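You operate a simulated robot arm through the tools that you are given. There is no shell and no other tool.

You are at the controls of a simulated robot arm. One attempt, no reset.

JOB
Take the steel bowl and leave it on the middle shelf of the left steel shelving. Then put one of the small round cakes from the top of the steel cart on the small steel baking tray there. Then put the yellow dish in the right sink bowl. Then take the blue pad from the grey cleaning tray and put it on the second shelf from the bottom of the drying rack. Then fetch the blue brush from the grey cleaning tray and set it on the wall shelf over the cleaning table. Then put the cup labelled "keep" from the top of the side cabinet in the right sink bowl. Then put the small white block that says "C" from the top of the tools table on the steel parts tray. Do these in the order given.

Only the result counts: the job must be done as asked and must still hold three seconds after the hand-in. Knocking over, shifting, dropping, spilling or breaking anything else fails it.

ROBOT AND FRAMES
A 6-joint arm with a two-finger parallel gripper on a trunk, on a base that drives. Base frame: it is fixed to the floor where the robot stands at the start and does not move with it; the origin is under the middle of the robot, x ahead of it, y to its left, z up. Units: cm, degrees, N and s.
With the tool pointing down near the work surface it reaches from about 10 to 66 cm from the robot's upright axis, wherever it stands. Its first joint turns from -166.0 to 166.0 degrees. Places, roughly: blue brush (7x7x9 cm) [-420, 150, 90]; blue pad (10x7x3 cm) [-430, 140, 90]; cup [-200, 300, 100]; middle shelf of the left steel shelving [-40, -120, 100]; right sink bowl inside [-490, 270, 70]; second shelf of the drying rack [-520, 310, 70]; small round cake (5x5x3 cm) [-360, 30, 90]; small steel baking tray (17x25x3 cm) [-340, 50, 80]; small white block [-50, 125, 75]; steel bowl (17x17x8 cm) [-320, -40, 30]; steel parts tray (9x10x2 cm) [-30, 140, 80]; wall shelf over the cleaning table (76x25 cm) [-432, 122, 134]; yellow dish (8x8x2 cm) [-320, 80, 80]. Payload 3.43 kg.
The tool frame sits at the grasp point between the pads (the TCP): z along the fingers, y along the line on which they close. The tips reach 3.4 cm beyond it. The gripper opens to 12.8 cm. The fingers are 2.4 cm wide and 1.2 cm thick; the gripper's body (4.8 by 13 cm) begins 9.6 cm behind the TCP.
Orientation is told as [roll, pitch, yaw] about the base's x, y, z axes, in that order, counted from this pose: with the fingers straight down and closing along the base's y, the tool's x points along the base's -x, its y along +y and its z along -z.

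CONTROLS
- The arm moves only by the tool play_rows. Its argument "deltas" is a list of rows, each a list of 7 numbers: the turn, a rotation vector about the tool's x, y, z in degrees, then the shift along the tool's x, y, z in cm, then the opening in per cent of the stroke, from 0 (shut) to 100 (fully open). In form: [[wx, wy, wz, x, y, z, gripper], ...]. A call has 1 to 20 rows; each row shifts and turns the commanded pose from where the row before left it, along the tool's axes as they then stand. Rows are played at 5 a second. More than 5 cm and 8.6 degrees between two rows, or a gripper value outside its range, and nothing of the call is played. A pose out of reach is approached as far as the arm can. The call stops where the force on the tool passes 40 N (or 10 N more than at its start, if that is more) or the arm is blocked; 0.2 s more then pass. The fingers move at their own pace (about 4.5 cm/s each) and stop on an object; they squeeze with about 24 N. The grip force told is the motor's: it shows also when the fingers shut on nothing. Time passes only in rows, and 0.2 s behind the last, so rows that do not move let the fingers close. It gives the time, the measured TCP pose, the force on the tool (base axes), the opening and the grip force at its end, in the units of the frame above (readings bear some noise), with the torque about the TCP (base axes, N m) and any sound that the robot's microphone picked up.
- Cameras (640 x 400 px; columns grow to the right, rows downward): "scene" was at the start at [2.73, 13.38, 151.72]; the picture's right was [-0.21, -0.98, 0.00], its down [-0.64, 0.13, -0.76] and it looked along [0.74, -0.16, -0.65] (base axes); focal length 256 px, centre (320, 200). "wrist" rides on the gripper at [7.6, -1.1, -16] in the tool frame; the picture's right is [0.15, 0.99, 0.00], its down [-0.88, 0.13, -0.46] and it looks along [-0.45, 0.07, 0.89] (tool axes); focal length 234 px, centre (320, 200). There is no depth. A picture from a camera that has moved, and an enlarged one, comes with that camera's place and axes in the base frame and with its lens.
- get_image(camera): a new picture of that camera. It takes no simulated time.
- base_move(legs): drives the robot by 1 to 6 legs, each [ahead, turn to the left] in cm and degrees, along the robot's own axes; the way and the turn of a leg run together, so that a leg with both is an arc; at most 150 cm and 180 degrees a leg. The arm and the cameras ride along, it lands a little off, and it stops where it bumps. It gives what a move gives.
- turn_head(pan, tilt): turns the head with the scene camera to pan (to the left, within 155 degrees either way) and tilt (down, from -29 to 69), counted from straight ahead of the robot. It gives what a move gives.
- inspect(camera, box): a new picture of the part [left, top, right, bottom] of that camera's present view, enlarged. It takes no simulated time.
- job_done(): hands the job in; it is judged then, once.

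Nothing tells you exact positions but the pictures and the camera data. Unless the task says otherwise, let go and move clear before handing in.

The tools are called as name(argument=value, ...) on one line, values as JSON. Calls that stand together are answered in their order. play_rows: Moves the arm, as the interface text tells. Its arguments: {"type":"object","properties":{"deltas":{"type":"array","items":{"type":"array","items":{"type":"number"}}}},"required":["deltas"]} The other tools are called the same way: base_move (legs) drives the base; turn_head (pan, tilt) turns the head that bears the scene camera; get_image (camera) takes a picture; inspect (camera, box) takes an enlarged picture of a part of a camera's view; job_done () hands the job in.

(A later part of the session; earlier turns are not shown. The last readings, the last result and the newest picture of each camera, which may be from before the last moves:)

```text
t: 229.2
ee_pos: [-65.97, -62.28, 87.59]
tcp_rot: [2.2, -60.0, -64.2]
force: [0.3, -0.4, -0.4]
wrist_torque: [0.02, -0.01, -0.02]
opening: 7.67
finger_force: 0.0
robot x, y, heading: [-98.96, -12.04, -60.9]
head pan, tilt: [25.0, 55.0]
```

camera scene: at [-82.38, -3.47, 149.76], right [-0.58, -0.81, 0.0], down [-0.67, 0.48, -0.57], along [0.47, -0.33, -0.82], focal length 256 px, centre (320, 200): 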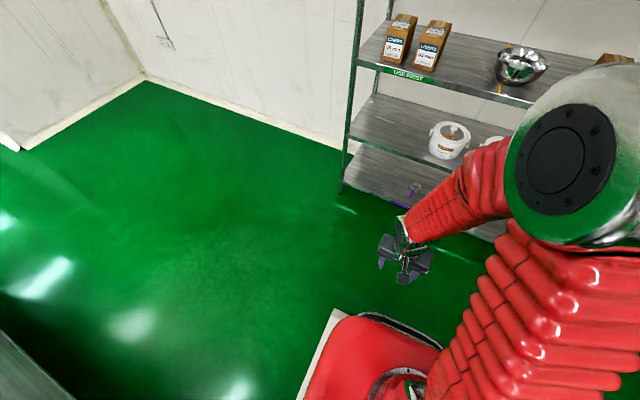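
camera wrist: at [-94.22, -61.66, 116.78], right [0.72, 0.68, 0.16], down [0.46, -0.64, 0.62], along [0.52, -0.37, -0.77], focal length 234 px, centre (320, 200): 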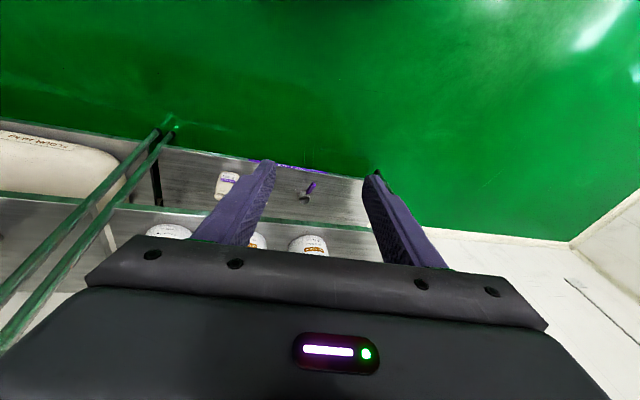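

Now the crossing: straighten the small lean and untilt in quick 8.5° steps to about 26°.

play_rows(deltas=[[2.2, 0, 0, 0, 0, 0, 60], [0, 8.5, 0, 0, 0, 0, 60], [0, 8.5, 0, 0, 0, 0, 60], [0, 8.5, 0, 0, 0, 0, 60], [0, 8.5, 0, 0, 0, 0, 60], [0, 0, 0, 0, 0, 0, 60]])

```text
t: 230.6
ee_pos: [-67.28, -63.42, 87.85]
tcp_rot: [-4.3, -33.5, -62.9]
force: [0.2, 0.5, 0.3]
wrist_torque: [-0.06, -0.06, -0.04]
opening: 7.66
finger_force: 0.1
out of reach, approached as far as the arm can: row 4, 5
robot x, y, heading: [-99.03, -11.93, -60.8]
head pan, tilt: [25.0, 55.0]
```

play_rows(deltas=[[-4.3, 0, 0, 0, 0, 0, 60], [0, 0, 0, 0, 0, 0, 60]])

play_rows(deltas=[[0, 6, 0, 0, 0, 0, 60], [0, 0, 0, 0, 0, 0, 60]])

play_rows(deltas=[[0, 6, 0, 0, 0, 0, 60], [0, 0, 0, 0, 0, 0, 60]])

```text
t: 231.2
ee_pos: [-67.23, -63.28, 87.71]
tcp_rot: [0.9, -33.4, -64.4]
force: [-0.6, 0.7, 0.2]
wrist_torque: [-0.04, 0.0, 0.0]
opening: 7.67
finger_force: 0.1
robot x, y, heading: [-98.87, -12.46, -60.7]
head pan, tilt: [25.0, 55.0]
```

```text
t: 231.8
ee_pos: [-67.16, -62.96, 87.46]
tcp_rot: [0.2, -27.7, -64.3]
force: [-0.3, 0.3, 0.8]
wrist_torque: [-0.01, 0.02, 0.01]
opening: 7.7
finger_force: 0.1
out of reach, approached as far as the arm can: row 1
robot x, y, heading: [-99.39, -12.45, -60.7]
head pan, tilt: [25.0, 55.0]
```

```text
t: 232.4
ee_pos: [-66.47, -61.8, 86.44]
tcp_rot: [-1.6, -22.5, -64.2]
force: [-0.4, -0.4, 1.1]
wrist_torque: [-0.02, -0.01, 0.02]
opening: 7.68
finger_force: 0.1
out of reach, approached as far as the arm can: row 1
robot x, y, heading: [-99.04, -12.23, -60.4]
head pan, tilt: [25.0, 55.0]
```

The crossing worked: I'm now on the table-height side with ~22–28° tilt and no lean. I'll pull the hand in a bit and drive to the cart, where I see three small cakes, the tray and the yellow dish.

play_rows(deltas=[[0, 0, 0, 3, 0, -1, 60], [0, 0, 0, 3, 0, -1, 60], [0, 0, 0, 3, 0, -1, 60], [0, 0, 0, 3, 0, -1, 60]])

base_move(legs=[[0, -45]])

base_move(legs=[[0, -44]])

get_image(camera="scene")

```text
t: 233.4
ee_pos: [-71.84, -49.57, 85.18]
tcp_rot: [0.9, -21.4, -64.2]
force: [-0.9, 0.5, 0.7]
wrist_torque: [0.04, 0.0, -0.05]
opening: 7.68
finger_force: 0.0
out of reach, approached as far as the arm can: row 1
robot x, y, heading: [-99.3, -12.45, -60.5]
head pan, tilt: [25.0, 55.0]
```

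```text
t: 236.7
ee_pos: [-105.73, -58.07, 85.2]
tcp_rot: [0.4, -21.5, -108.7]
force: [-0.4, -0.2, -0.6]
wrist_torque: [0.04, 0.01, 0.01]
opening: 7.7
finger_force: 0.0
robot x, y, heading: [-97.21, -12.72, -105.4]
head pan, tilt: [25.0, 55.0]
stopped in leg 1: the robot was blocked; the commanded pose is now the measured one
```

```text
t: 240.1
ee_pos: [-135.18, -38.44, 85.01]
tcp_rot: [-0.6, -21.8, -154.0]
force: [0.1, -0.2, 0.3]
wrist_torque: [0.01, 0.03, -0.02]
opening: 7.66
finger_force: 0.0
robot x, y, heading: [-95.51, -15.6, -150.2]
head pan, tilt: [25.0, 55.0]
```

```text
taken
camera scene: at [-86.54, -31.82, 149.75], right [-0.82, 0.58, 0.0], down [0.47, 0.67, -0.57], along [-0.33, -0.47, -0.82], focal length 256 px, centre (320, 200)
```

scene: 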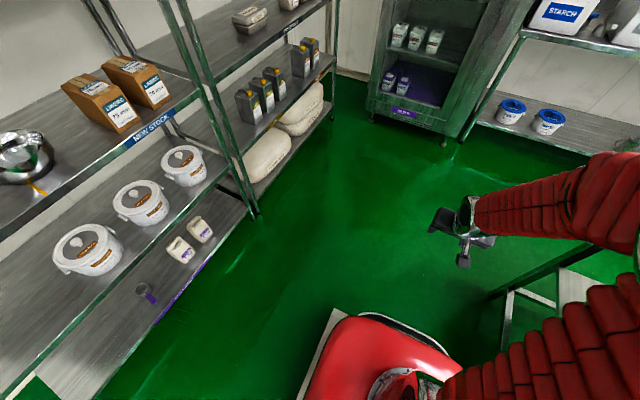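

Facing the back wall again. I'll drive to the cross aisle and turn right towards the cart.

base_move(legs=[[122, 0]])

base_move(legs=[[0, -45]])

base_move(legs=[[0, -40]])

turn_head(pan=10, tilt=30)

get_image(camera="scene")

```text
t: 248.0
ee_pos: [-239.86, -98.77, 85.13]
tcp_rot: [-0.6, -22.0, -153.9]
force: [-0.6, -0.3, 0.4]
wrist_torque: [0.04, 0.0, -0.01]
opening: 7.69
finger_force: 0.0
robot x, y, heading: [-199.89, -75.58, -150.1]
head pan, tilt: [25.0, 55.0]
```

```text
t: 251.4
ee_pos: [-244.46, -64.12, 85.16]
tcp_rot: [-1.5, -22.3, 160.8]
force: [0.2, -0.7, 0.4]
wrist_torque: [0.0, -0.02, -0.03]
opening: 7.67
finger_force: 0.1
robot x, y, heading: [-200.98, -78.03, 164.5]
head pan, tilt: [25.0, 55.0]
```

```text
t: 254.3
ee_pos: [-225.25, -38.99, 84.67]
tcp_rot: [-5.4, -23.4, 128.9]
force: [0.3, -0.1, -0.2]
wrist_torque: [-0.01, -0.02, -0.02]
opening: 7.69
finger_force: 0.0
robot x, y, heading: [-202.91, -79.27, 126.9]
head pan, tilt: [25.0, 55.0]
stopped in leg 1: the robot was blocked; the commanded pose is now the measured one
```

```text
t: 255.2
ee_pos: [-225.26, -38.92, 84.7]
tcp_rot: [-5.3, -23.5, 129.0]
force: [-0.4, -0.6, 0.7]
wrist_torque: [-0.03, 0.0, 0.0]
opening: 7.7
finger_force: 0.0
robot x, y, heading: [-202.8, -78.73, 127.1]
head pan, tilt: [10.0, 30.0]
```

```text
taken
camera scene: at [-218.4, -86.98, 153.35], right [0.68, 0.73, 0.0], down [0.37, -0.34, -0.87], along [-0.63, 0.59, -0.5], focal length 256 px, centre (320, 200)
```

scene: 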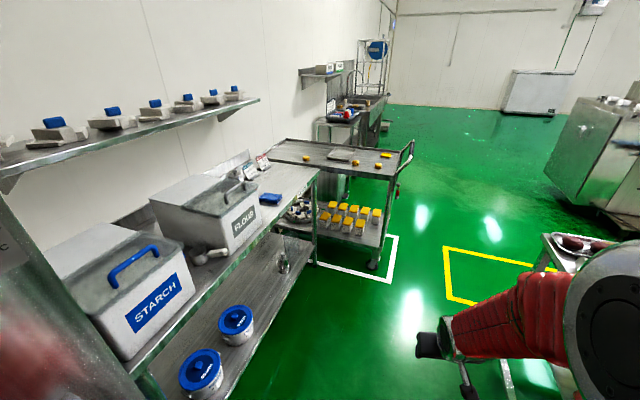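

The last turn was reported blocked and the hand's orientation shifted by a few degrees, so something may have touched. I'll look around.

get_image(camera="wrist")

turn_head(pan=-40, tilt=45)

get_image(camera="scene")

turn_head(pan=-100, tilt=45)

get_image(camera="scene")

turn_head(pan=90, tilt=45)

get_image(camera="scene")

```text
taken
camera wrist: at [-217.22, -49.47, 96.44], right [-0.7, -0.7, -0.14], down [-0.53, 0.38, 0.75], along [-0.47, 0.61, -0.64], focal length 234 px, centre (320, 200)
```

wrist: 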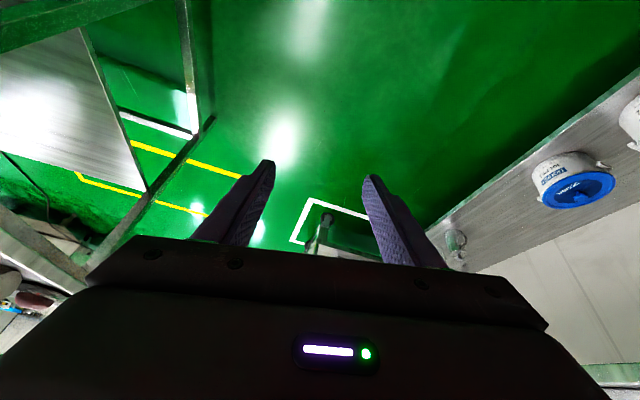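

```text
t: 256.4
ee_pos: [-225.22, -38.98, 84.56]
tcp_rot: [-5.3, -23.4, 129.0]
force: [-0.2, 0.1, 0.5]
wrist_torque: [0.03, -0.01, 0.02]
opening: 7.69
finger_force: 0.0
robot x, y, heading: [-202.73, -78.95, 127.2]
head pan, tilt: [-40.0, 45.0]
```

```text
taken
camera scene: at [-211.37, -85.02, 151.1], right [1.0, -0.05, 0.0], down [-0.04, -0.71, -0.71], along [0.04, 0.71, -0.71], focal length 256 px, centre (320, 200)
```

scene: 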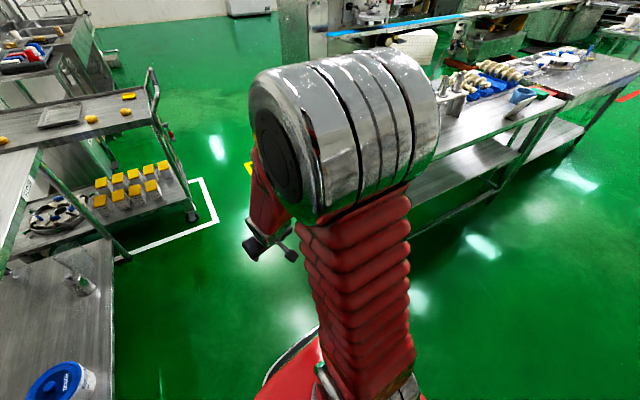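

```text
t: 257.7
ee_pos: [-225.21, -38.92, 84.67]
tcp_rot: [-5.3, -23.5, 129.0]
force: [-0.2, 0.5, 0.4]
wrist_torque: [0.01, 0.02, 0.03]
opening: 7.67
finger_force: 0.1
robot x, y, heading: [-202.91, -78.98, 126.8]
head pan, tilt: [-100.0, 45.0]
```

```text
taken
camera scene: at [-204.54, -89.45, 151.1], right [0.45, -0.89, 0.0], down [-0.63, -0.32, -0.71], along [0.63, 0.32, -0.71], focal length 256 px, centre (320, 200)
```

scene: 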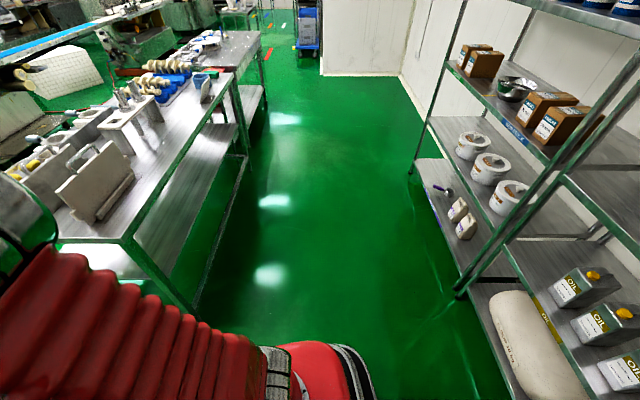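

```text
t: 260.5
ee_pos: [-225.26, -39.03, 84.64]
tcp_rot: [-5.4, -23.4, 129.0]
force: [0.1, 0.2, -0.5]
wrist_torque: [-0.01, 0.0, -0.01]
opening: 7.68
finger_force: 0.1
robot x, y, heading: [-202.92, -79.06, 127.1]
head pan, tilt: [90.0, 45.0]
```

```text
taken
camera scene: at [-218.29, -98.03, 151.1], right [-0.6, 0.8, 0.0], down [0.57, 0.42, -0.71], along [-0.56, -0.43, -0.71], focal length 256 px, centre (320, 200)
```

scene: 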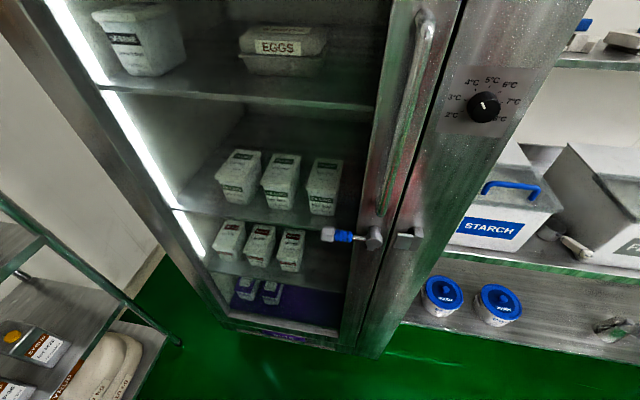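

Nothing is in contact; the shift was only the arm lagging when the turn stopped. I'll straighten the lean and drive along the wall toward the cart with a slight left heading.

play_rows(deltas=[[-2.7, 0, 0, 0, 0, 0, 60], [-2.7, 0, 0, 0, 0, 0, 60]])

base_move(legs=[[70, 0], [0, 12], [20, 0]])

turn_head(pan=5, tilt=40)

get_image(camera="scene")

```text
t: 261.1
ee_pos: [-225.43, -37.42, 85.38]
tcp_rot: [-6.8, -26.8, 129.4]
force: [0.0, 0.0, 0.1]
wrist_torque: [-0.01, 0.01, -0.01]
opening: 7.68
finger_force: 0.1
out of reach, approached as far as the arm can: row 1, 2
robot x, y, heading: [-202.7, -78.94, 127.1]
head pan, tilt: [90.0, 45.0]
```

```text
t: 268.5
ee_pos: [-291.39, 25.44, 85.38]
tcp_rot: [-6.7, -26.9, 141.7]
force: [0.3, -0.1, -0.2]
wrist_torque: [-0.04, 0.0, -0.02]
opening: 7.67
finger_force: 0.1
robot x, y, heading: [-260.28, -10.59, 139.9]
head pan, tilt: [90.0, 45.0]
```

```text
t: 270.1
ee_pos: [-291.45, 25.38, 85.27]
tcp_rot: [-6.7, -26.8, 141.6]
force: [-0.4, 0.0, 0.1]
wrist_torque: [0.03, -0.03, 0.05]
opening: 7.7
finger_force: 0.1
robot x, y, heading: [-260.35, -10.81, 139.7]
head pan, tilt: [5.0, 40.0]
```

```text
taken
camera scene: at [-272.94, -21.41, 151.82], right [0.58, 0.82, 0.0], down [0.52, -0.37, -0.77], along [-0.62, 0.44, -0.64], focal length 256 px, centre (320, 200)
```

scene: 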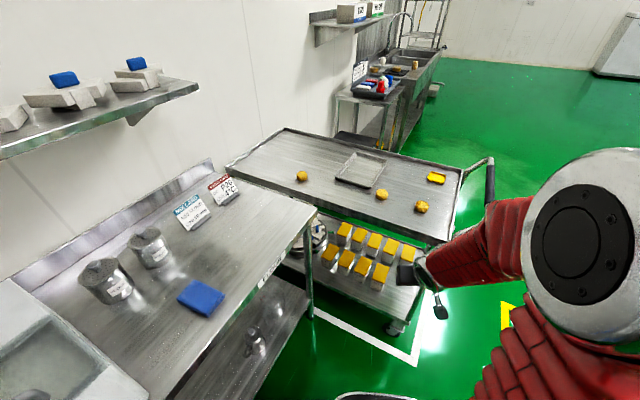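

The cart top is in view: cakes, tray and yellow dish. I'll zoom in to measure.

inspect(camera="scene", box=[230, 120, 500, 290])

get_image(camera="wrist")

```text
2.35 times, centred on (365, 205) of scene
camera zoom: at [-272.94, -21.41, 151.82], right [0.58, 0.82, 0.0], down [0.52, -0.37, -0.77], along [-0.62, 0.44, -0.64], focal length 603 px, centre (214, 188)
```

zoom: 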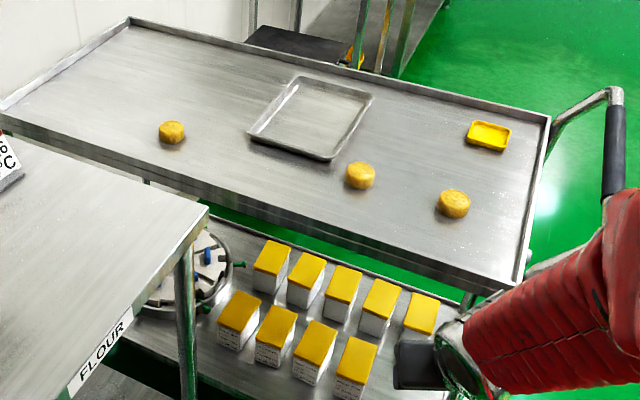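

```text
taken
camera wrist: at [-280.81, 16.23, 96.33], right [-0.55, -0.82, -0.17], down [-0.58, 0.22, 0.79], along [-0.61, 0.53, -0.59], focal length 234 px, centre (320, 200)
```

wrist: 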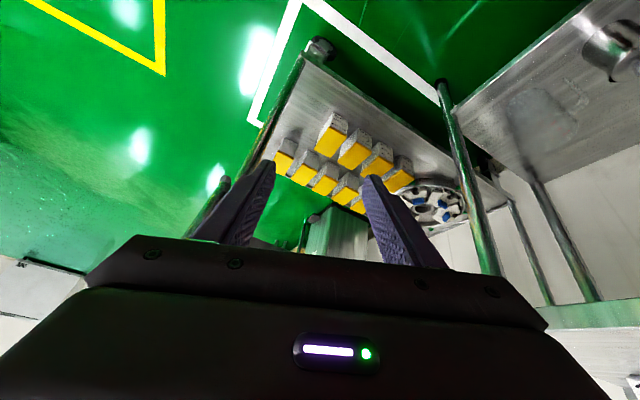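

Three identical cakes; I'll take the middle one (−324.8, 46.9) and put it in the tray corner near (−339, 48). First I raise the hand over the cart rim height and swing it back into the arm plane.

play_rows(deltas=[[0, -2.7, 0, -1.08, 2.2, -2.14, 60], [0, -2.7, 0, -1.18, 2.2, -2.09, 60], [0, -2.7, 0, -1.28, 2.2, -2.03, 60], [0, -2.7, 0, -1.37, 2.2, -1.97, 60], [0, -2.7, 0, -1.46, 2.2, -1.9, 60]])

play_rows(deltas=[[-3, 0, 0, 0, 0, 0, 60], [-3, 0, 0, 0, 0, 0, 60]])

```text
t: 271.3
ee_pos: [-299.4, 16.14, 96.25]
tcp_rot: [-7.9, -40.2, 143.7]
force: [-0.7, -0.4, -0.3]
wrist_torque: [0.03, -0.01, -0.03]
opening: 7.69
finger_force: 0.1
robot x, y, heading: [-260.58, -10.67, 139.8]
head pan, tilt: [5.0, 40.0]
```

```text
t: 271.9
ee_pos: [-299.39, 16.25, 96.11]
tcp_rot: [-1.8, -40.3, 143.8]
force: [-0.6, -0.3, 0.1]
wrist_torque: [-0.01, -0.01, -0.02]
opening: 7.69
finger_force: 0.0
robot x, y, heading: [-260.53, -10.22, 139.5]
head pan, tilt: [5.0, 40.0]
```

Good, lean nearly gone at z=96. Now the base approach to the cart's left side.

base_move(legs=[[25, 0], [0, -9]])

turn_head(pan=10, tilt=50)

get_image(camera="scene")

get_image(camera="wrist")

```text
t: 274.9
ee_pos: [-313.86, 38.15, 96.1]
tcp_rot: [-1.9, -40.2, 134.9]
force: [-0.7, 0.0, 0.3]
wrist_torque: [0.0, 0.02, -0.02]
opening: 7.67
finger_force: 0.1
robot x, y, heading: [-280.03, 5.25, 130.9]
head pan, tilt: [5.0, 40.0]
```

```text
t: 275.6
ee_pos: [-313.86, 38.13, 96.24]
tcp_rot: [-1.9, -40.3, 135.0]
force: [-0.3, 0.2, -0.4]
wrist_torque: [0.0, -0.04, -0.03]
opening: 7.71
finger_force: 0.2
robot x, y, heading: [-279.91, 5.59, 130.7]
head pan, tilt: [10.0, 50.0]
```

```text
taken
camera scene: at [-293.72, -4.45, 150.41], right [0.63, 0.78, 0.0], down [0.59, -0.48, -0.64], along [-0.5, 0.41, -0.77], focal length 256 px, centre (320, 200)
```

scene: 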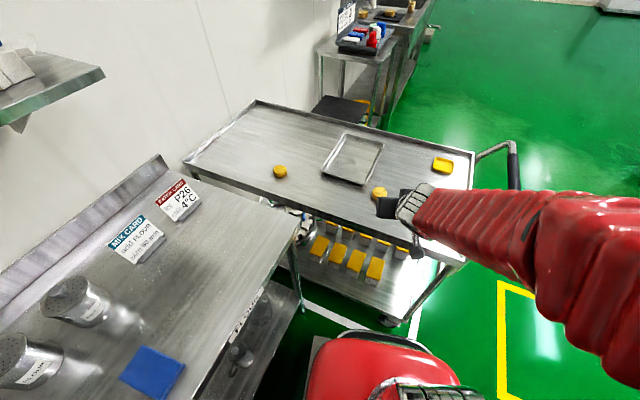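

```text
taken
camera wrist: at [-302.1, 27.19, 103.64], right [-0.64, -0.76, -0.12], down [-0.37, 0.17, 0.91], along [-0.68, 0.62, -0.39], focal length 234 px, centre (320, 200)
```

wrist: 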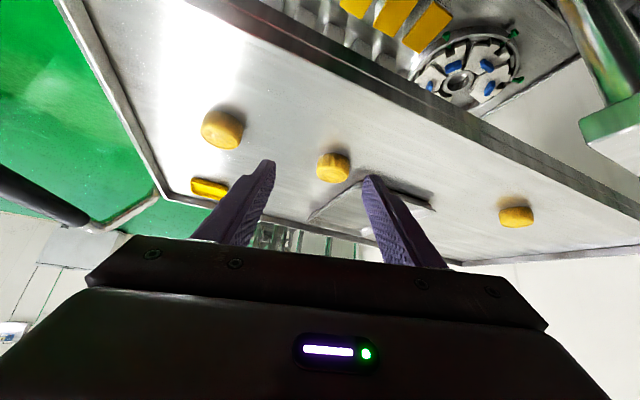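

Cake 2 is confirmed near (−325, 46.5, 85.5). I'll move the base 6 cm closer.

base_move(legs=[[6, 0]])

get_image(camera="wrist")

get_image(camera="scene")

```text
t: 276.7
ee_pos: [-317.82, 42.75, 96.21]
tcp_rot: [-1.9, -40.2, 134.9]
force: [-0.6, 0.4, 0.9]
wrist_torque: [0.01, 0.02, -0.02]
opening: 7.67
finger_force: 0.0
robot x, y, heading: [-283.86, 9.81, 131.1]
head pan, tilt: [10.0, 50.0]
```

```text
taken
camera wrist: at [-306.07, 31.76, 103.64], right [-0.64, -0.76, -0.12], down [-0.37, 0.17, 0.91], along [-0.68, 0.62, -0.39], focal length 234 px, centre (320, 200)
```

wrist: 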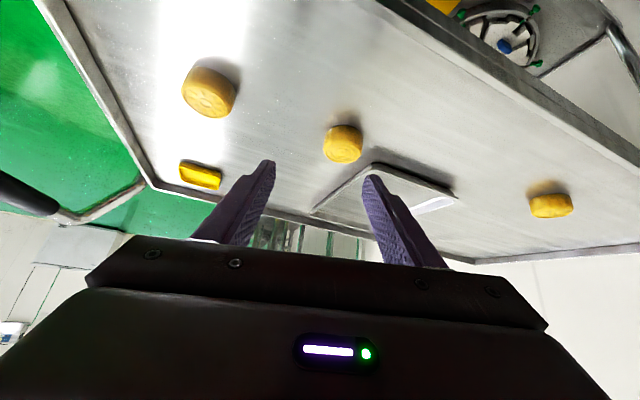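

```text
taken
camera scene: at [-297.68, 0.12, 150.4], right [0.63, 0.78, 0.0], down [0.59, -0.48, -0.64], along [-0.5, 0.41, -0.77], focal length 256 px, centre (320, 200)
```

scene: 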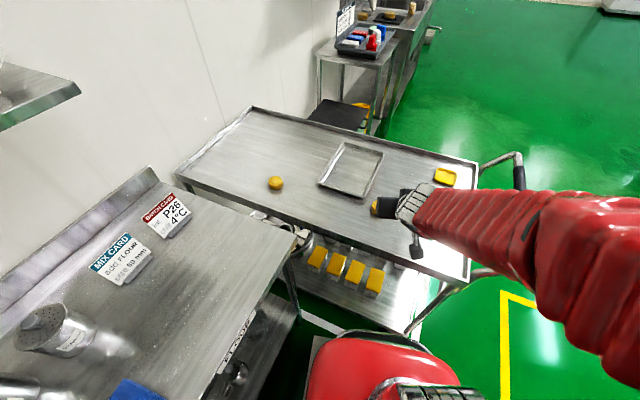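

Cake 2 is at (−325.3, 46.6). I'll move to a pre-grasp point above it and check the alignment.

play_rows(deltas=[[0, 0, 0, -0.58, 1.5, 1.6, 66], [0, 0, 0, -0.58, 1.5, 1.6, 66]])

get_image(camera="wrist")

```text
t: 277.3
ee_pos: [-322.13, 42.74, 94.39]
tcp_rot: [-2.0, -40.3, 135.1]
force: [-0.4, 0.0, -0.2]
wrist_torque: [-0.01, 0.01, 0.01]
opening: 8.45
finger_force: 0.1
robot x, y, heading: [-283.89, 10.36, 130.8]
head pan, tilt: [10.0, 50.0]
```

```text
taken
camera wrist: at [-310.3, 31.79, 101.87], right [-0.64, -0.76, -0.12], down [-0.37, 0.17, 0.91], along [-0.68, 0.63, -0.39], focal length 234 px, centre (320, 200)
```

wrist: 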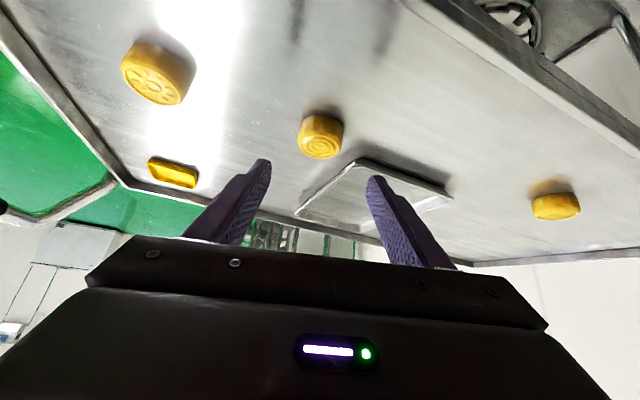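

Aligned. I'll descend while untilting to about 30°.

play_rows(deltas=[[0, 2.5, 0, 0.3, -0.08, 1.84, 66], [0, 2.5, 0, 0.22, -0.08, 1.85, 66], [0, 2.5, 0, 0.14, -0.08, 1.86, 66]])

get_image(camera="wrist")

```text
t: 278.1
ee_pos: [-323.71, 45.2, 89.67]
tcp_rot: [-1.7, -32.7, 134.7]
force: [0.2, 0.5, -0.4]
wrist_torque: [-0.02, 0.02, 0.03]
opening: 8.46
finger_force: 0.0
robot x, y, heading: [-283.89, 10.03, 131.0]
head pan, tilt: [10.0, 50.0]
```

```text
taken
camera wrist: at [-312.7, 34.92, 99.16], right [-0.63, -0.77, -0.1], down [-0.45, 0.25, 0.86], along [-0.63, 0.58, -0.51], focal length 234 px, centre (320, 200)
```

wrist: 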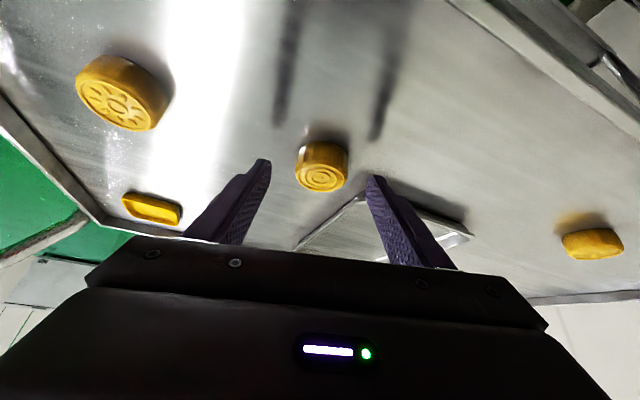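

Nearly there: one more small step down, then close on the cake.

play_rows(deltas=[[0, 1.5, 0, 0.35, 0, 1.7, 66], [0, 0, 0, 0, 0, 0, 66]])

get_image(camera="wrist")

```text
t: 278.7
ee_pos: [-324.18, 45.6, 88.14]
tcp_rot: [-1.8, -31.2, 134.6]
force: [-1.1, 0.0, 0.1]
wrist_torque: [0.0, 0.02, -0.01]
opening: 8.44
finger_force: 0.0
robot x, y, heading: [-283.95, 9.83, 130.9]
head pan, tilt: [10.0, 50.0]
```

```text
taken
camera wrist: at [-313.33, 35.65, 97.97], right [-0.63, -0.77, -0.1], down [-0.47, 0.27, 0.84], along [-0.62, 0.58, -0.53], focal length 234 px, centre (320, 200)
```

wrist: 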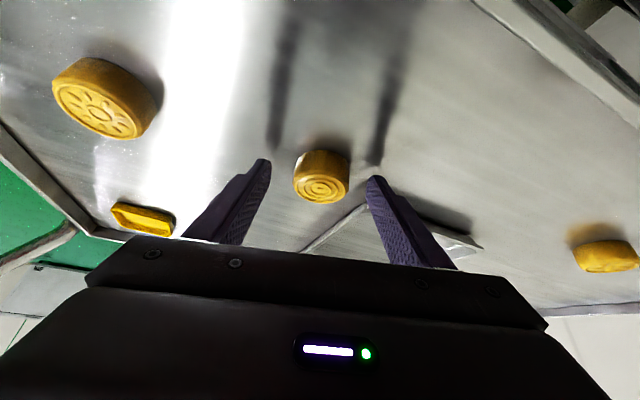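

play_rows(deltas=[[0, 0, 0, 0, 0, 0.45, 66], [0, 0, 0, 0, 0, 0, 66]])

play_rows(deltas=[[0, 0, 0, 0, 0, 0, 20], [0, 0, 0, 0, 0, 0, 20], [0, 0, 0, 0, 0, 0, 20], [0, 0, 0, 0, 0, 0, 20], [0, 0, 0, 0, 0, 0, 20]])

get_image(camera="wrist")

```text
t: 279.3
ee_pos: [-324.42, 45.84, 87.68]
tcp_rot: [-1.7, -31.2, 134.6]
force: [0.0, -0.2, 0.1]
wrist_torque: [0.03, 0.0, -0.01]
opening: 8.46
finger_force: 0.0
robot x, y, heading: [-284.0, 10.02, 130.8]
head pan, tilt: [10.0, 50.0]
```

```text
t: 280.5
ee_pos: [-324.32, 45.83, 87.75]
tcp_rot: [-1.6, -31.3, 134.6]
force: [-0.9, -0.2, 0.8]
wrist_torque: [-0.01, 0.01, 0.02]
opening: 4.85
finger_force: 24.0
robot x, y, heading: [-283.6, 9.97, 131.0]
head pan, tilt: [10.0, 50.0]
```

```text
taken
camera wrist: at [-313.46, 35.78, 97.56], right [-0.63, -0.77, -0.1], down [-0.47, 0.27, 0.84], along [-0.62, 0.58, -0.53], focal length 234 px, centre (320, 200)
```

wrist: 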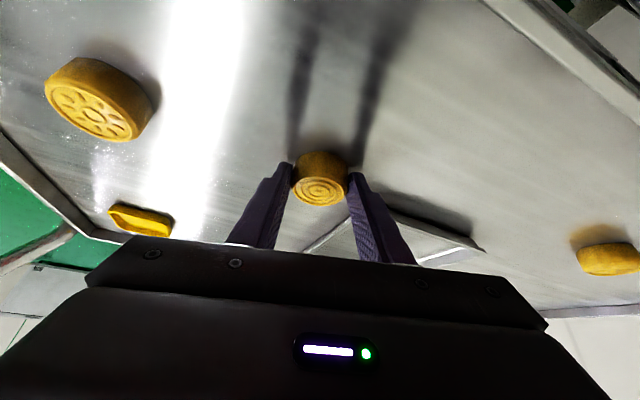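

Gripped (4.85 cm). Lifting carefully.

play_rows(deltas=[[0, 0, 0, -0.52, 0, -0.85, 20], [0, 0, 0, -0.52, 0, -0.85, 20], [0, -1, 0, -0.78, 0, -1.28, 20], [0, -1, 0, -0.78, 0, -1.28, 20]])

get_image(camera="wrist")

get_image(camera="scene")

```text
t: 281.5
ee_pos: [-324.56, 45.62, 92.75]
tcp_rot: [-1.7, -33.3, 134.7]
force: [0.0, 0.3, -0.3]
wrist_torque: [0.04, 0.01, -0.01]
opening: 4.82
finger_force: 23.8
robot x, y, heading: [-284.0, 9.74, 131.0]
head pan, tilt: [10.0, 50.0]
```

```text
taken
camera wrist: at [-313.41, 35.42, 102.04], right [-0.63, -0.77, -0.11], down [-0.45, 0.25, 0.86], along [-0.64, 0.59, -0.5], focal length 234 px, centre (320, 200)
```

wrist: 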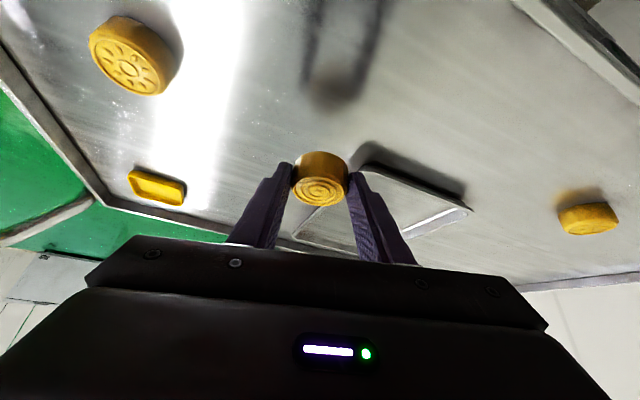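

```text
taken
camera scene: at [-297.69, 0.14, 150.4], right [0.63, 0.78, 0.0], down [0.59, -0.48, -0.64], along [-0.5, 0.41, -0.77], focal length 256 px, centre (320, 200)
```

scene: 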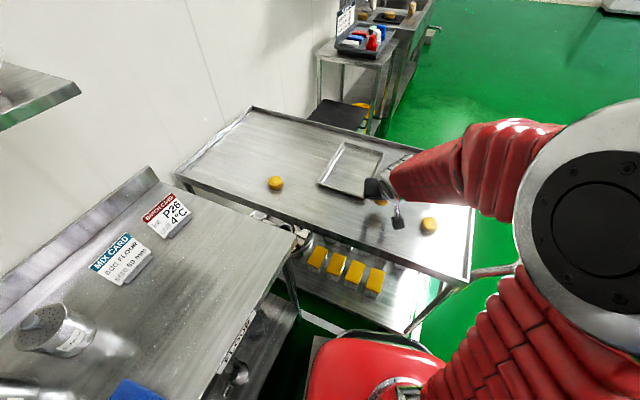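

The cake is held. I'll carry it over to the tray's near corner.

play_rows(deltas=[[-0.68, -0.5, -1.05, -2.76, 1.83, 1.46, 20], [-0.68, -0.5, -1.05, -2.76, 1.83, 1.46, 20], [-0.68, -0.5, -1.05, -2.76, 1.83, 1.46, 20], [-0.68, -0.5, -1.05, -2.76, 1.83, 1.46, 20], [0, 0, 0, 0, 0, 0, 20]])

get_image(camera="wrist")

inspect(camera="scene", box=[240, 120, 480, 280])

```text
t: 282.7
ee_pos: [-338.53, 49.15, 94.09]
tcp_rot: [-1.9, -35.1, 139.9]
force: [0.7, -0.3, -1.2]
wrist_torque: [0.0, -0.02, 0.0]
opening: 4.82
finger_force: 23.8
robot x, y, heading: [-284.22, 10.35, 131.0]
head pan, tilt: [10.0, 50.0]
```

```text
taken
camera wrist: at [-326.43, 39.64, 102.85], right [-0.56, -0.82, -0.11], down [-0.45, 0.19, 0.88], along [-0.7, 0.54, -0.47], focal length 234 px, centre (320, 200)
```

wrist: 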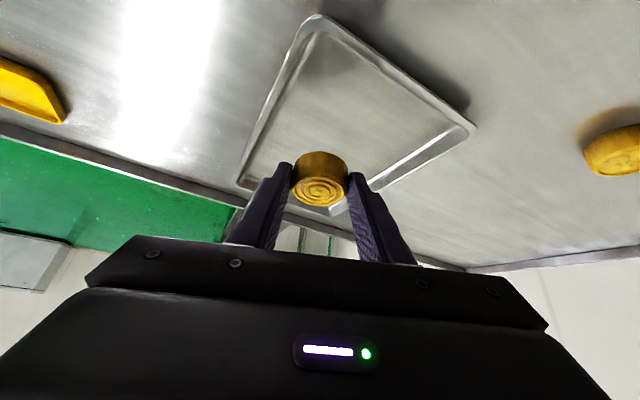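

```text
2.50 times, centred on (360, 200) of scene
camera zoom: at [-297.69, 0.14, 150.4], right [0.63, 0.78, 0.0], down [0.59, -0.48, -0.64], along [-0.5, 0.41, -0.77], focal length 641 px, centre (220, 200)
```

zoom: 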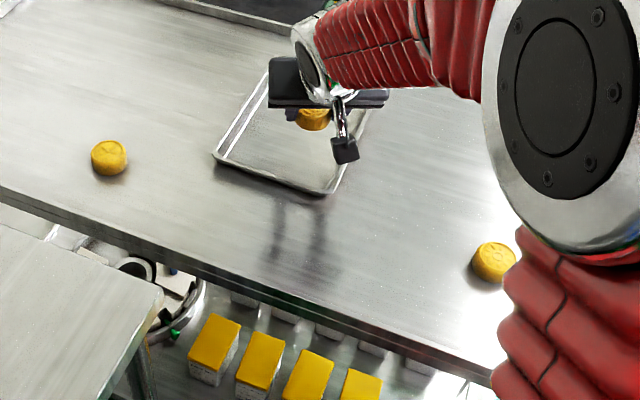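

The cake is over the tray. I'll shift about 2.4 cm left for finger clearance and lower.

play_rows(deltas=[[0, 0, 0, 0, 2.4, 0, 20], [0, 0, 0, 0.86, 0, 1.23, 20], [0, 0, 0, 0.86, 0, 1.23, 20], [0, 0, 0, 0.57, 0, 0.82, 20], [0, 0, 0, 0, 0, 0, 20]])

get_image(camera="wrist")

inspect(camera="scene", box=[280, 120, 440, 230])

```text
t: 283.9
ee_pos: [-339.89, 47.23, 89.81]
tcp_rot: [-1.9, -35.2, 139.8]
force: [-0.6, 0.4, 0.3]
wrist_torque: [-0.01, 0.01, 0.0]
opening: 4.82
finger_force: 23.8
robot x, y, heading: [-284.02, 10.04, 130.9]
head pan, tilt: [10.0, 50.0]
```

```text
taken
camera wrist: at [-327.75, 37.85, 98.63], right [-0.56, -0.82, -0.11], down [-0.45, 0.19, 0.88], along [-0.7, 0.54, -0.47], focal length 234 px, centre (320, 200)
```

wrist: 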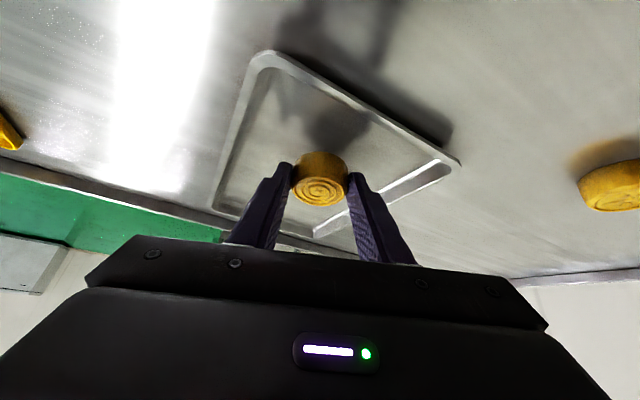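

```text
3.64 times, centred on (360, 175) of scene
camera zoom: at [-297.7, 0.14, 150.4], right [0.63, 0.78, 0.0], down [0.59, -0.48, -0.64], along [-0.5, 0.41, -0.77], focal length 932 px, centre (174, 291)
```

zoom: 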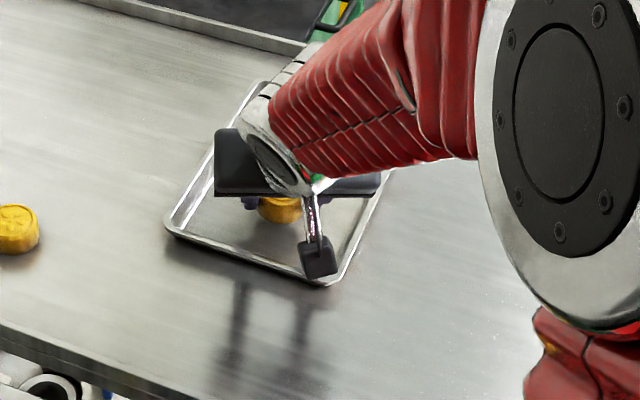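

Well inside the tray. Lowering the last bit in small steps.

play_rows(deltas=[[0, 0, 0, 0.29, 0, 0.41, 20], [0, 0, 0, 0.29, 0, 0.41, 20], [0, 0, 0, 0, 0, 0, 20]])

play_rows(deltas=[[0, 0, 0, 0.17, 0, 0.25, 20], [0, 0, 0, 0, 0, 0, 20]])

play_rows(deltas=[[0, 0, 0, 0.17, 0, 0.25, 20], [0, 0, 0, 0, 0, 0, 20]])

```text
t: 284.7
ee_pos: [-339.83, 47.31, 88.78]
tcp_rot: [-1.9, -35.1, 139.8]
force: [-0.2, 0.5, -0.9]
wrist_torque: [-0.06, -0.03, 0.0]
opening: 4.8
finger_force: 23.7
robot x, y, heading: [-283.84, 9.83, 131.1]
head pan, tilt: [10.0, 50.0]
```

```text
t: 285.3
ee_pos: [-339.97, 47.38, 88.41]
tcp_rot: [-1.9, -35.0, 139.8]
force: [0.5, -0.4, -1.6]
wrist_torque: [0.0, -0.01, -0.03]
opening: 4.79
finger_force: 24.1
robot x, y, heading: [-283.74, 10.06, 130.9]
head pan, tilt: [10.0, 50.0]
```

```text
t: 285.9
ee_pos: [-339.88, 47.49, 88.18]
tcp_rot: [-1.9, -35.2, 139.9]
force: [0.0, -0.7, 1.6]
wrist_torque: [-0.04, 0.0, -0.01]
opening: 4.8
finger_force: 23.6
robot x, y, heading: [-283.93, 10.03, 130.9]
head pan, tilt: [10.0, 50.0]
```

play_rows(deltas=[[0, 0, 0, 0.11, 0, 0.16, 20], [0, 0, 0, 0, 0, 0, 20]])

get_image(camera="wrist")

```text
t: 286.5
ee_pos: [-340.0, 47.49, 88.03]
tcp_rot: [-1.8, -35.3, 139.7]
force: [3.6, -1.2, 18.5]
wrist_torque: [-0.18, -0.14, 0.04]
opening: 4.82
finger_force: 23.9
robot x, y, heading: [-283.87, 10.31, 130.6]
head pan, tilt: [10.0, 50.0]
```

```text
taken
camera wrist: at [-327.82, 38.04, 96.88], right [-0.56, -0.82, -0.11], down [-0.44, 0.18, 0.88], along [-0.7, 0.54, -0.47], focal length 234 px, centre (320, 200)
```

wrist: 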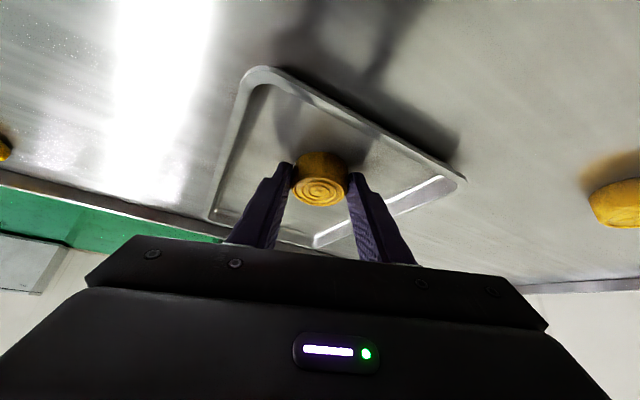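

Contact on the tray (18 N). Opening and withdrawing upward along the tool axis.

play_rows(deltas=[[0, 0, 0, -0.1, 0, -0.15, 52], [0, 0, 0, 0, 0, 0, 52], [0, 0, 0, 0, 0, 0, 52], [0, 0, 0, -0.3, 0, -1.5, 52], [0, 0, 0, -0.6, 0, -2.5, 52], [0, 0, 0, -0.8, 0, -3, 52]])

get_image(camera="wrist")

inspect(camera="scene", box=[240, 120, 480, 280])

```text
t: 287.9
ee_pos: [-337.91, 45.57, 94.82]
tcp_rot: [-2.0, -35.0, 139.8]
force: [-0.6, 0.1, 0.0]
wrist_torque: [0.04, -0.01, 0.02]
opening: 6.66
finger_force: 0.1
robot x, y, heading: [-283.81, 9.74, 131.0]
head pan, tilt: [10.0, 50.0]
```

```text
taken
camera wrist: at [-325.78, 36.24, 103.7], right [-0.56, -0.82, -0.11], down [-0.45, 0.19, 0.88], along [-0.7, 0.54, -0.47], focal length 234 px, centre (320, 200)
```

wrist: 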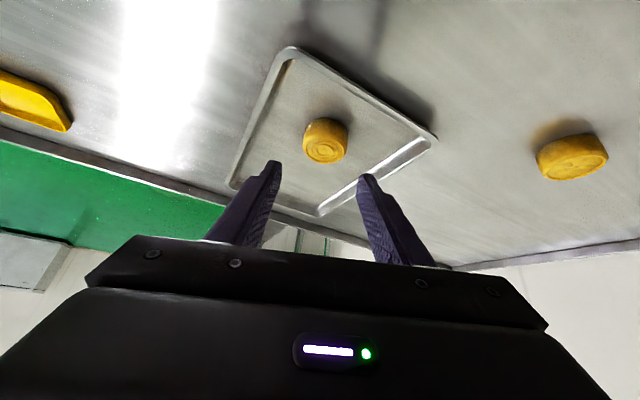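

```text
2.50 times, centred on (360, 200) of scene
camera zoom: at [-297.7, 0.15, 150.4], right [0.63, 0.78, 0.0], down [0.59, -0.48, -0.64], along [-0.5, 0.41, -0.77], focal length 641 px, centre (220, 200)
```

zoom: 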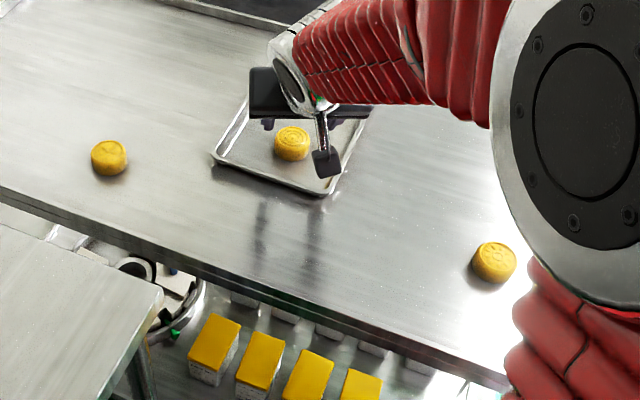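

The cake lies flat in the tray. Next is the yellow dish; I'll lift the hand and zoom in on it.

play_rows(deltas=[[0, -1, 0, 1.0, 0, -3, 60], [0, -1, 0, 1.0, 0, -3, 60]])

turn_head(pan=-15, tilt=40)

get_image(camera="scene")

turn_head(pan=20, tilt=40)

get_image(camera="scene")

```text
t: 288.5
ee_pos: [-334.15, 42.18, 98.55]
tcp_rot: [-2.0, -37.1, 140.0]
force: [-1.0, -0.1, 0.8]
wrist_torque: [-0.01, 0.03, -0.02]
opening: 7.66
finger_force: 0.1
robot x, y, heading: [-283.58, 9.95, 130.9]
head pan, tilt: [10.0, 50.0]
```

```text
t: 289.4
ee_pos: [-334.21, 42.09, 98.64]
tcp_rot: [-2.0, -37.1, 139.9]
force: [-1.1, -0.8, -0.6]
wrist_torque: [-0.01, 0.0, -0.01]
opening: 7.66
finger_force: 0.1
robot x, y, heading: [-284.35, 10.01, 131.1]
head pan, tilt: [-15.0, 40.0]
```

```text
taken
camera scene: at [-295.43, 2.92, 151.82], right [0.9, 0.44, 0.0], down [0.28, -0.58, -0.77], along [-0.34, 0.69, -0.64], focal length 256 px, centre (320, 200)
```

scene: 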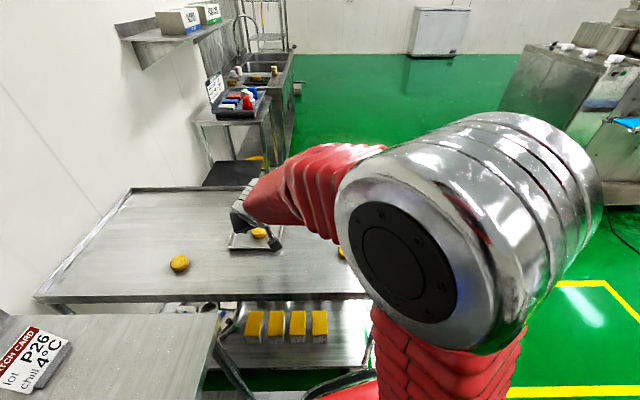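

```text
t: 290.4
ee_pos: [-334.16, 42.21, 98.57]
tcp_rot: [-1.9, -37.1, 140.0]
force: [0.4, -0.3, -0.2]
wrist_torque: [-0.03, 0.0, 0.01]
opening: 7.67
finger_force: 0.1
robot x, y, heading: [-283.59, 9.9, 131.0]
head pan, tilt: [20.0, 40.0]
```

```text
taken
camera scene: at [-299.13, -0.58, 151.82], right [0.49, 0.87, 0.0], down [0.56, -0.31, -0.77], along [-0.67, 0.37, -0.64], focal length 256 px, centre (320, 200)
```

scene: 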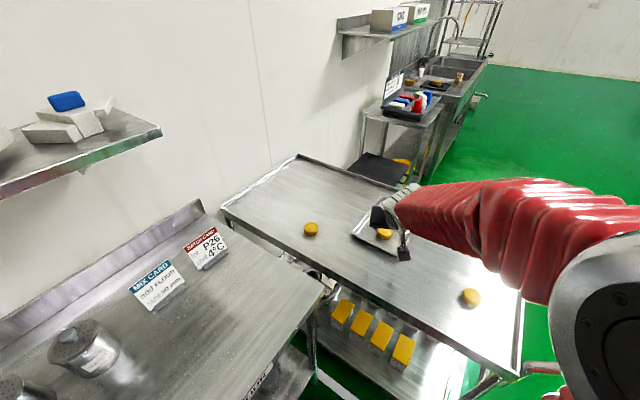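

The dish is hidden behind my arm from here. I'll retract, back out, and go around to the cart's near end to reach the dish.

play_rows(deltas=[[0, -1, 0, 3.2, 0, -2.4, 60], [0, -1, 0, 3.2, 0, -2.4, 60], [0, -1, 0, 3.1, 0, -2.5, 60], [0, -1, 0, 1.5, 0, -1.2, 60]])

base_move(legs=[[-40, 0], [0, -22]])

base_move(legs=[[0, -22], [60, 0]])

turn_head(pan=30, tilt=35)

get_image(camera="scene")

```text
t: 291.4
ee_pos: [-323.79, 32.97, 98.41]
tcp_rot: [-2.1, -41.1, 140.1]
force: [0.1, 0.9, 1.0]
wrist_torque: [-0.01, 0.03, 0.0]
opening: 7.65
finger_force: 0.1
robot x, y, heading: [-283.62, 10.03, 131.0]
head pan, tilt: [20.0, 40.0]
```

```text
t: 296.0
ee_pos: [-286.51, 16.51, 98.41]
tcp_rot: [-2.1, -41.0, 118.2]
force: [0.0, 0.8, 0.4]
wrist_torque: [0.0, 0.01, 0.0]
opening: 7.66
finger_force: 0.1
robot x, y, heading: [-258.76, -20.05, 109.3]
head pan, tilt: [20.0, 40.0]
```

```text
t: 301.8
ee_pos: [-268.88, 82.85, 98.32]
tcp_rot: [-2.0, -41.1, 96.8]
force: [-0.5, 0.0, 0.5]
wrist_torque: [0.01, -0.02, -0.01]
opening: 7.65
finger_force: 0.1
robot x, y, heading: [-256.14, 38.07, 88.0]
head pan, tilt: [20.0, 40.0]
```

```text
t: 302.6
ee_pos: [-268.74, 82.81, 98.39]
tcp_rot: [-2.0, -41.2, 96.8]
force: [-0.2, 0.4, -0.2]
wrist_torque: [0.02, -0.01, -0.02]
opening: 7.69
finger_force: 0.1
robot x, y, heading: [-256.11, 38.84, 87.7]
head pan, tilt: [30.0, 35.0]
```

```text
taken
camera scene: at [-276.11, 41.13, 152.58], right [0.88, 0.47, 0.0], down [0.27, -0.51, -0.82], along [-0.38, 0.72, -0.57], focal length 256 px, centre (320, 200)
```

scene: 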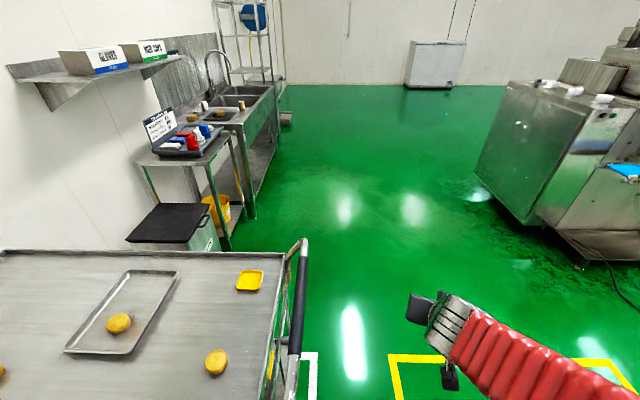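

From here I see the dish at (−319.9, 76.5), the cart's handle (z≈93) at its near end, a bin, and the cleaning table beyond. I'll raise the hand, drive past the cart's end and turn to face the dish.

play_rows(deltas=[[0, -2, 0, -1.65, 0, -1.88, 60], [0, -2, 0, -1.7, 0, -1.83, 60], [0, -2, 0, -1.76, 0, -1.76, 60]])

base_move(legs=[[72, 0]])

base_move(legs=[[0, 30], [0, 30]])

base_move(legs=[[0, 30], [0, 20]])

turn_head(pan=0, tilt=40)

get_image(camera="scene")

```text
t: 303.4
ee_pos: [-269.11, 82.77, 105.92]
tcp_rot: [-2.3, -47.1, 97.2]
force: [-0.7, 0.2, 0.2]
wrist_torque: [-0.01, -0.01, -0.01]
opening: 7.67
finger_force: 0.2
robot x, y, heading: [-256.22, 38.4, 88.0]
head pan, tilt: [30.0, 35.0]
```

```text
t: 308.4
ee_pos: [-267.01, 155.65, 106.07]
tcp_rot: [-2.2, -47.2, 97.6]
force: [-0.1, -0.2, 0.1]
wrist_torque: [0.01, -0.03, 0.01]
opening: 7.67
finger_force: 0.0
robot x, y, heading: [-253.71, 111.89, 88.6]
head pan, tilt: [30.0, 35.0]
```

```text
t: 312.9
ee_pos: [-298.34, 122.56, 106.01]
tcp_rot: [-2.4, -47.0, 156.8]
force: [-0.2, -0.4, 1.1]
wrist_torque: [-0.04, 0.02, -0.02]
opening: 7.69
finger_force: 0.1
robot x, y, heading: [-253.5, 112.76, 147.4]
head pan, tilt: [30.0, 35.0]
```

```text
t: 316.9
ee_pos: [-289.95, 83.88, 106.03]
tcp_rot: [-2.3, -47.1, -152.6]
force: [0.4, -0.5, 0.2]
wrist_torque: [0.01, 0.02, 0.04]
opening: 7.68
finger_force: 0.0
robot x, y, heading: [-253.86, 113.6, -162.1]
head pan, tilt: [30.0, 35.0]
```

```text
t: 317.8
ee_pos: [-289.92, 83.93, 106.06]
tcp_rot: [-2.3, -47.1, -152.7]
force: [0.5, -0.4, -0.2]
wrist_torque: [-0.01, 0.0, 0.0]
opening: 7.67
finger_force: 0.1
robot x, y, heading: [-253.73, 113.64, -161.8]
head pan, tilt: [0.0, 40.0]
```

```text
taken
camera scene: at [-251.05, 97.97, 151.82], right [-0.31, 0.95, 0.0], down [0.61, 0.2, -0.77], along [-0.73, -0.24, -0.64], focal length 256 px, centre (320, 200)
```

scene: 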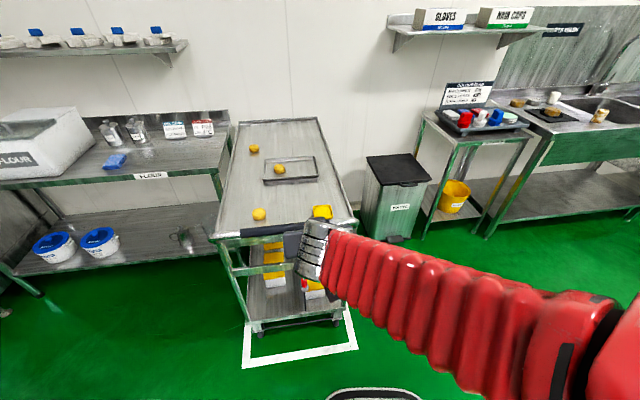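

The dish is at the cart's near corner straight ahead-left. I'll drive 21 cm closer with the hand high over the handle, then zoom.

base_move(legs=[[21, 0]])

turn_head(pan=20, tilt=45)

get_image(camera="scene")

get_image(camera="wrist")

```text
t: 319.8
ee_pos: [-309.81, 77.52, 106.0]
tcp_rot: [-2.3, -47.1, -152.8]
force: [0.2, -0.6, 0.1]
wrist_torque: [-0.01, -0.02, 0.01]
opening: 7.68
finger_force: 0.0
robot x, y, heading: [-273.84, 107.06, -162.0]
head pan, tilt: [0.0, 40.0]
```

```text
t: 320.6
ee_pos: [-309.84, 77.56, 106.19]
tcp_rot: [-2.3, -47.1, -152.9]
force: [-0.1, 0.0, -0.5]
wrist_torque: [-0.04, -0.01, -0.01]
opening: 7.69
finger_force: 0.0
robot x, y, heading: [-273.63, 107.24, -162.1]
head pan, tilt: [20.0, 45.0]
```

```text
taken
camera scene: at [-269.25, 89.16, 151.1], right [-0.61, 0.79, 0.0], down [0.56, 0.43, -0.71], along [-0.56, -0.43, -0.71], focal length 256 px, centre (320, 200)
```

scene: 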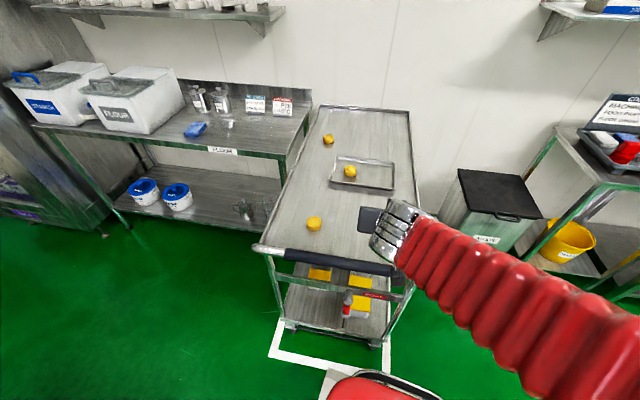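

```text
taken
camera wrist: at [-295.02, 85.78, 111.54], right [0.52, -0.85, -0.13], down [-0.17, -0.26, 0.95], along [-0.84, -0.47, -0.28], focal length 234 px, centre (320, 200)
```

wrist: 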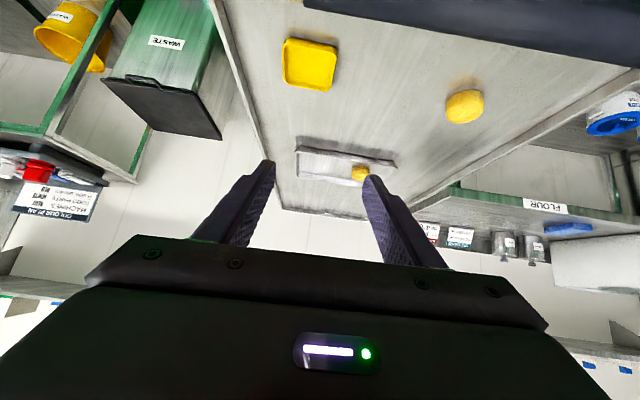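

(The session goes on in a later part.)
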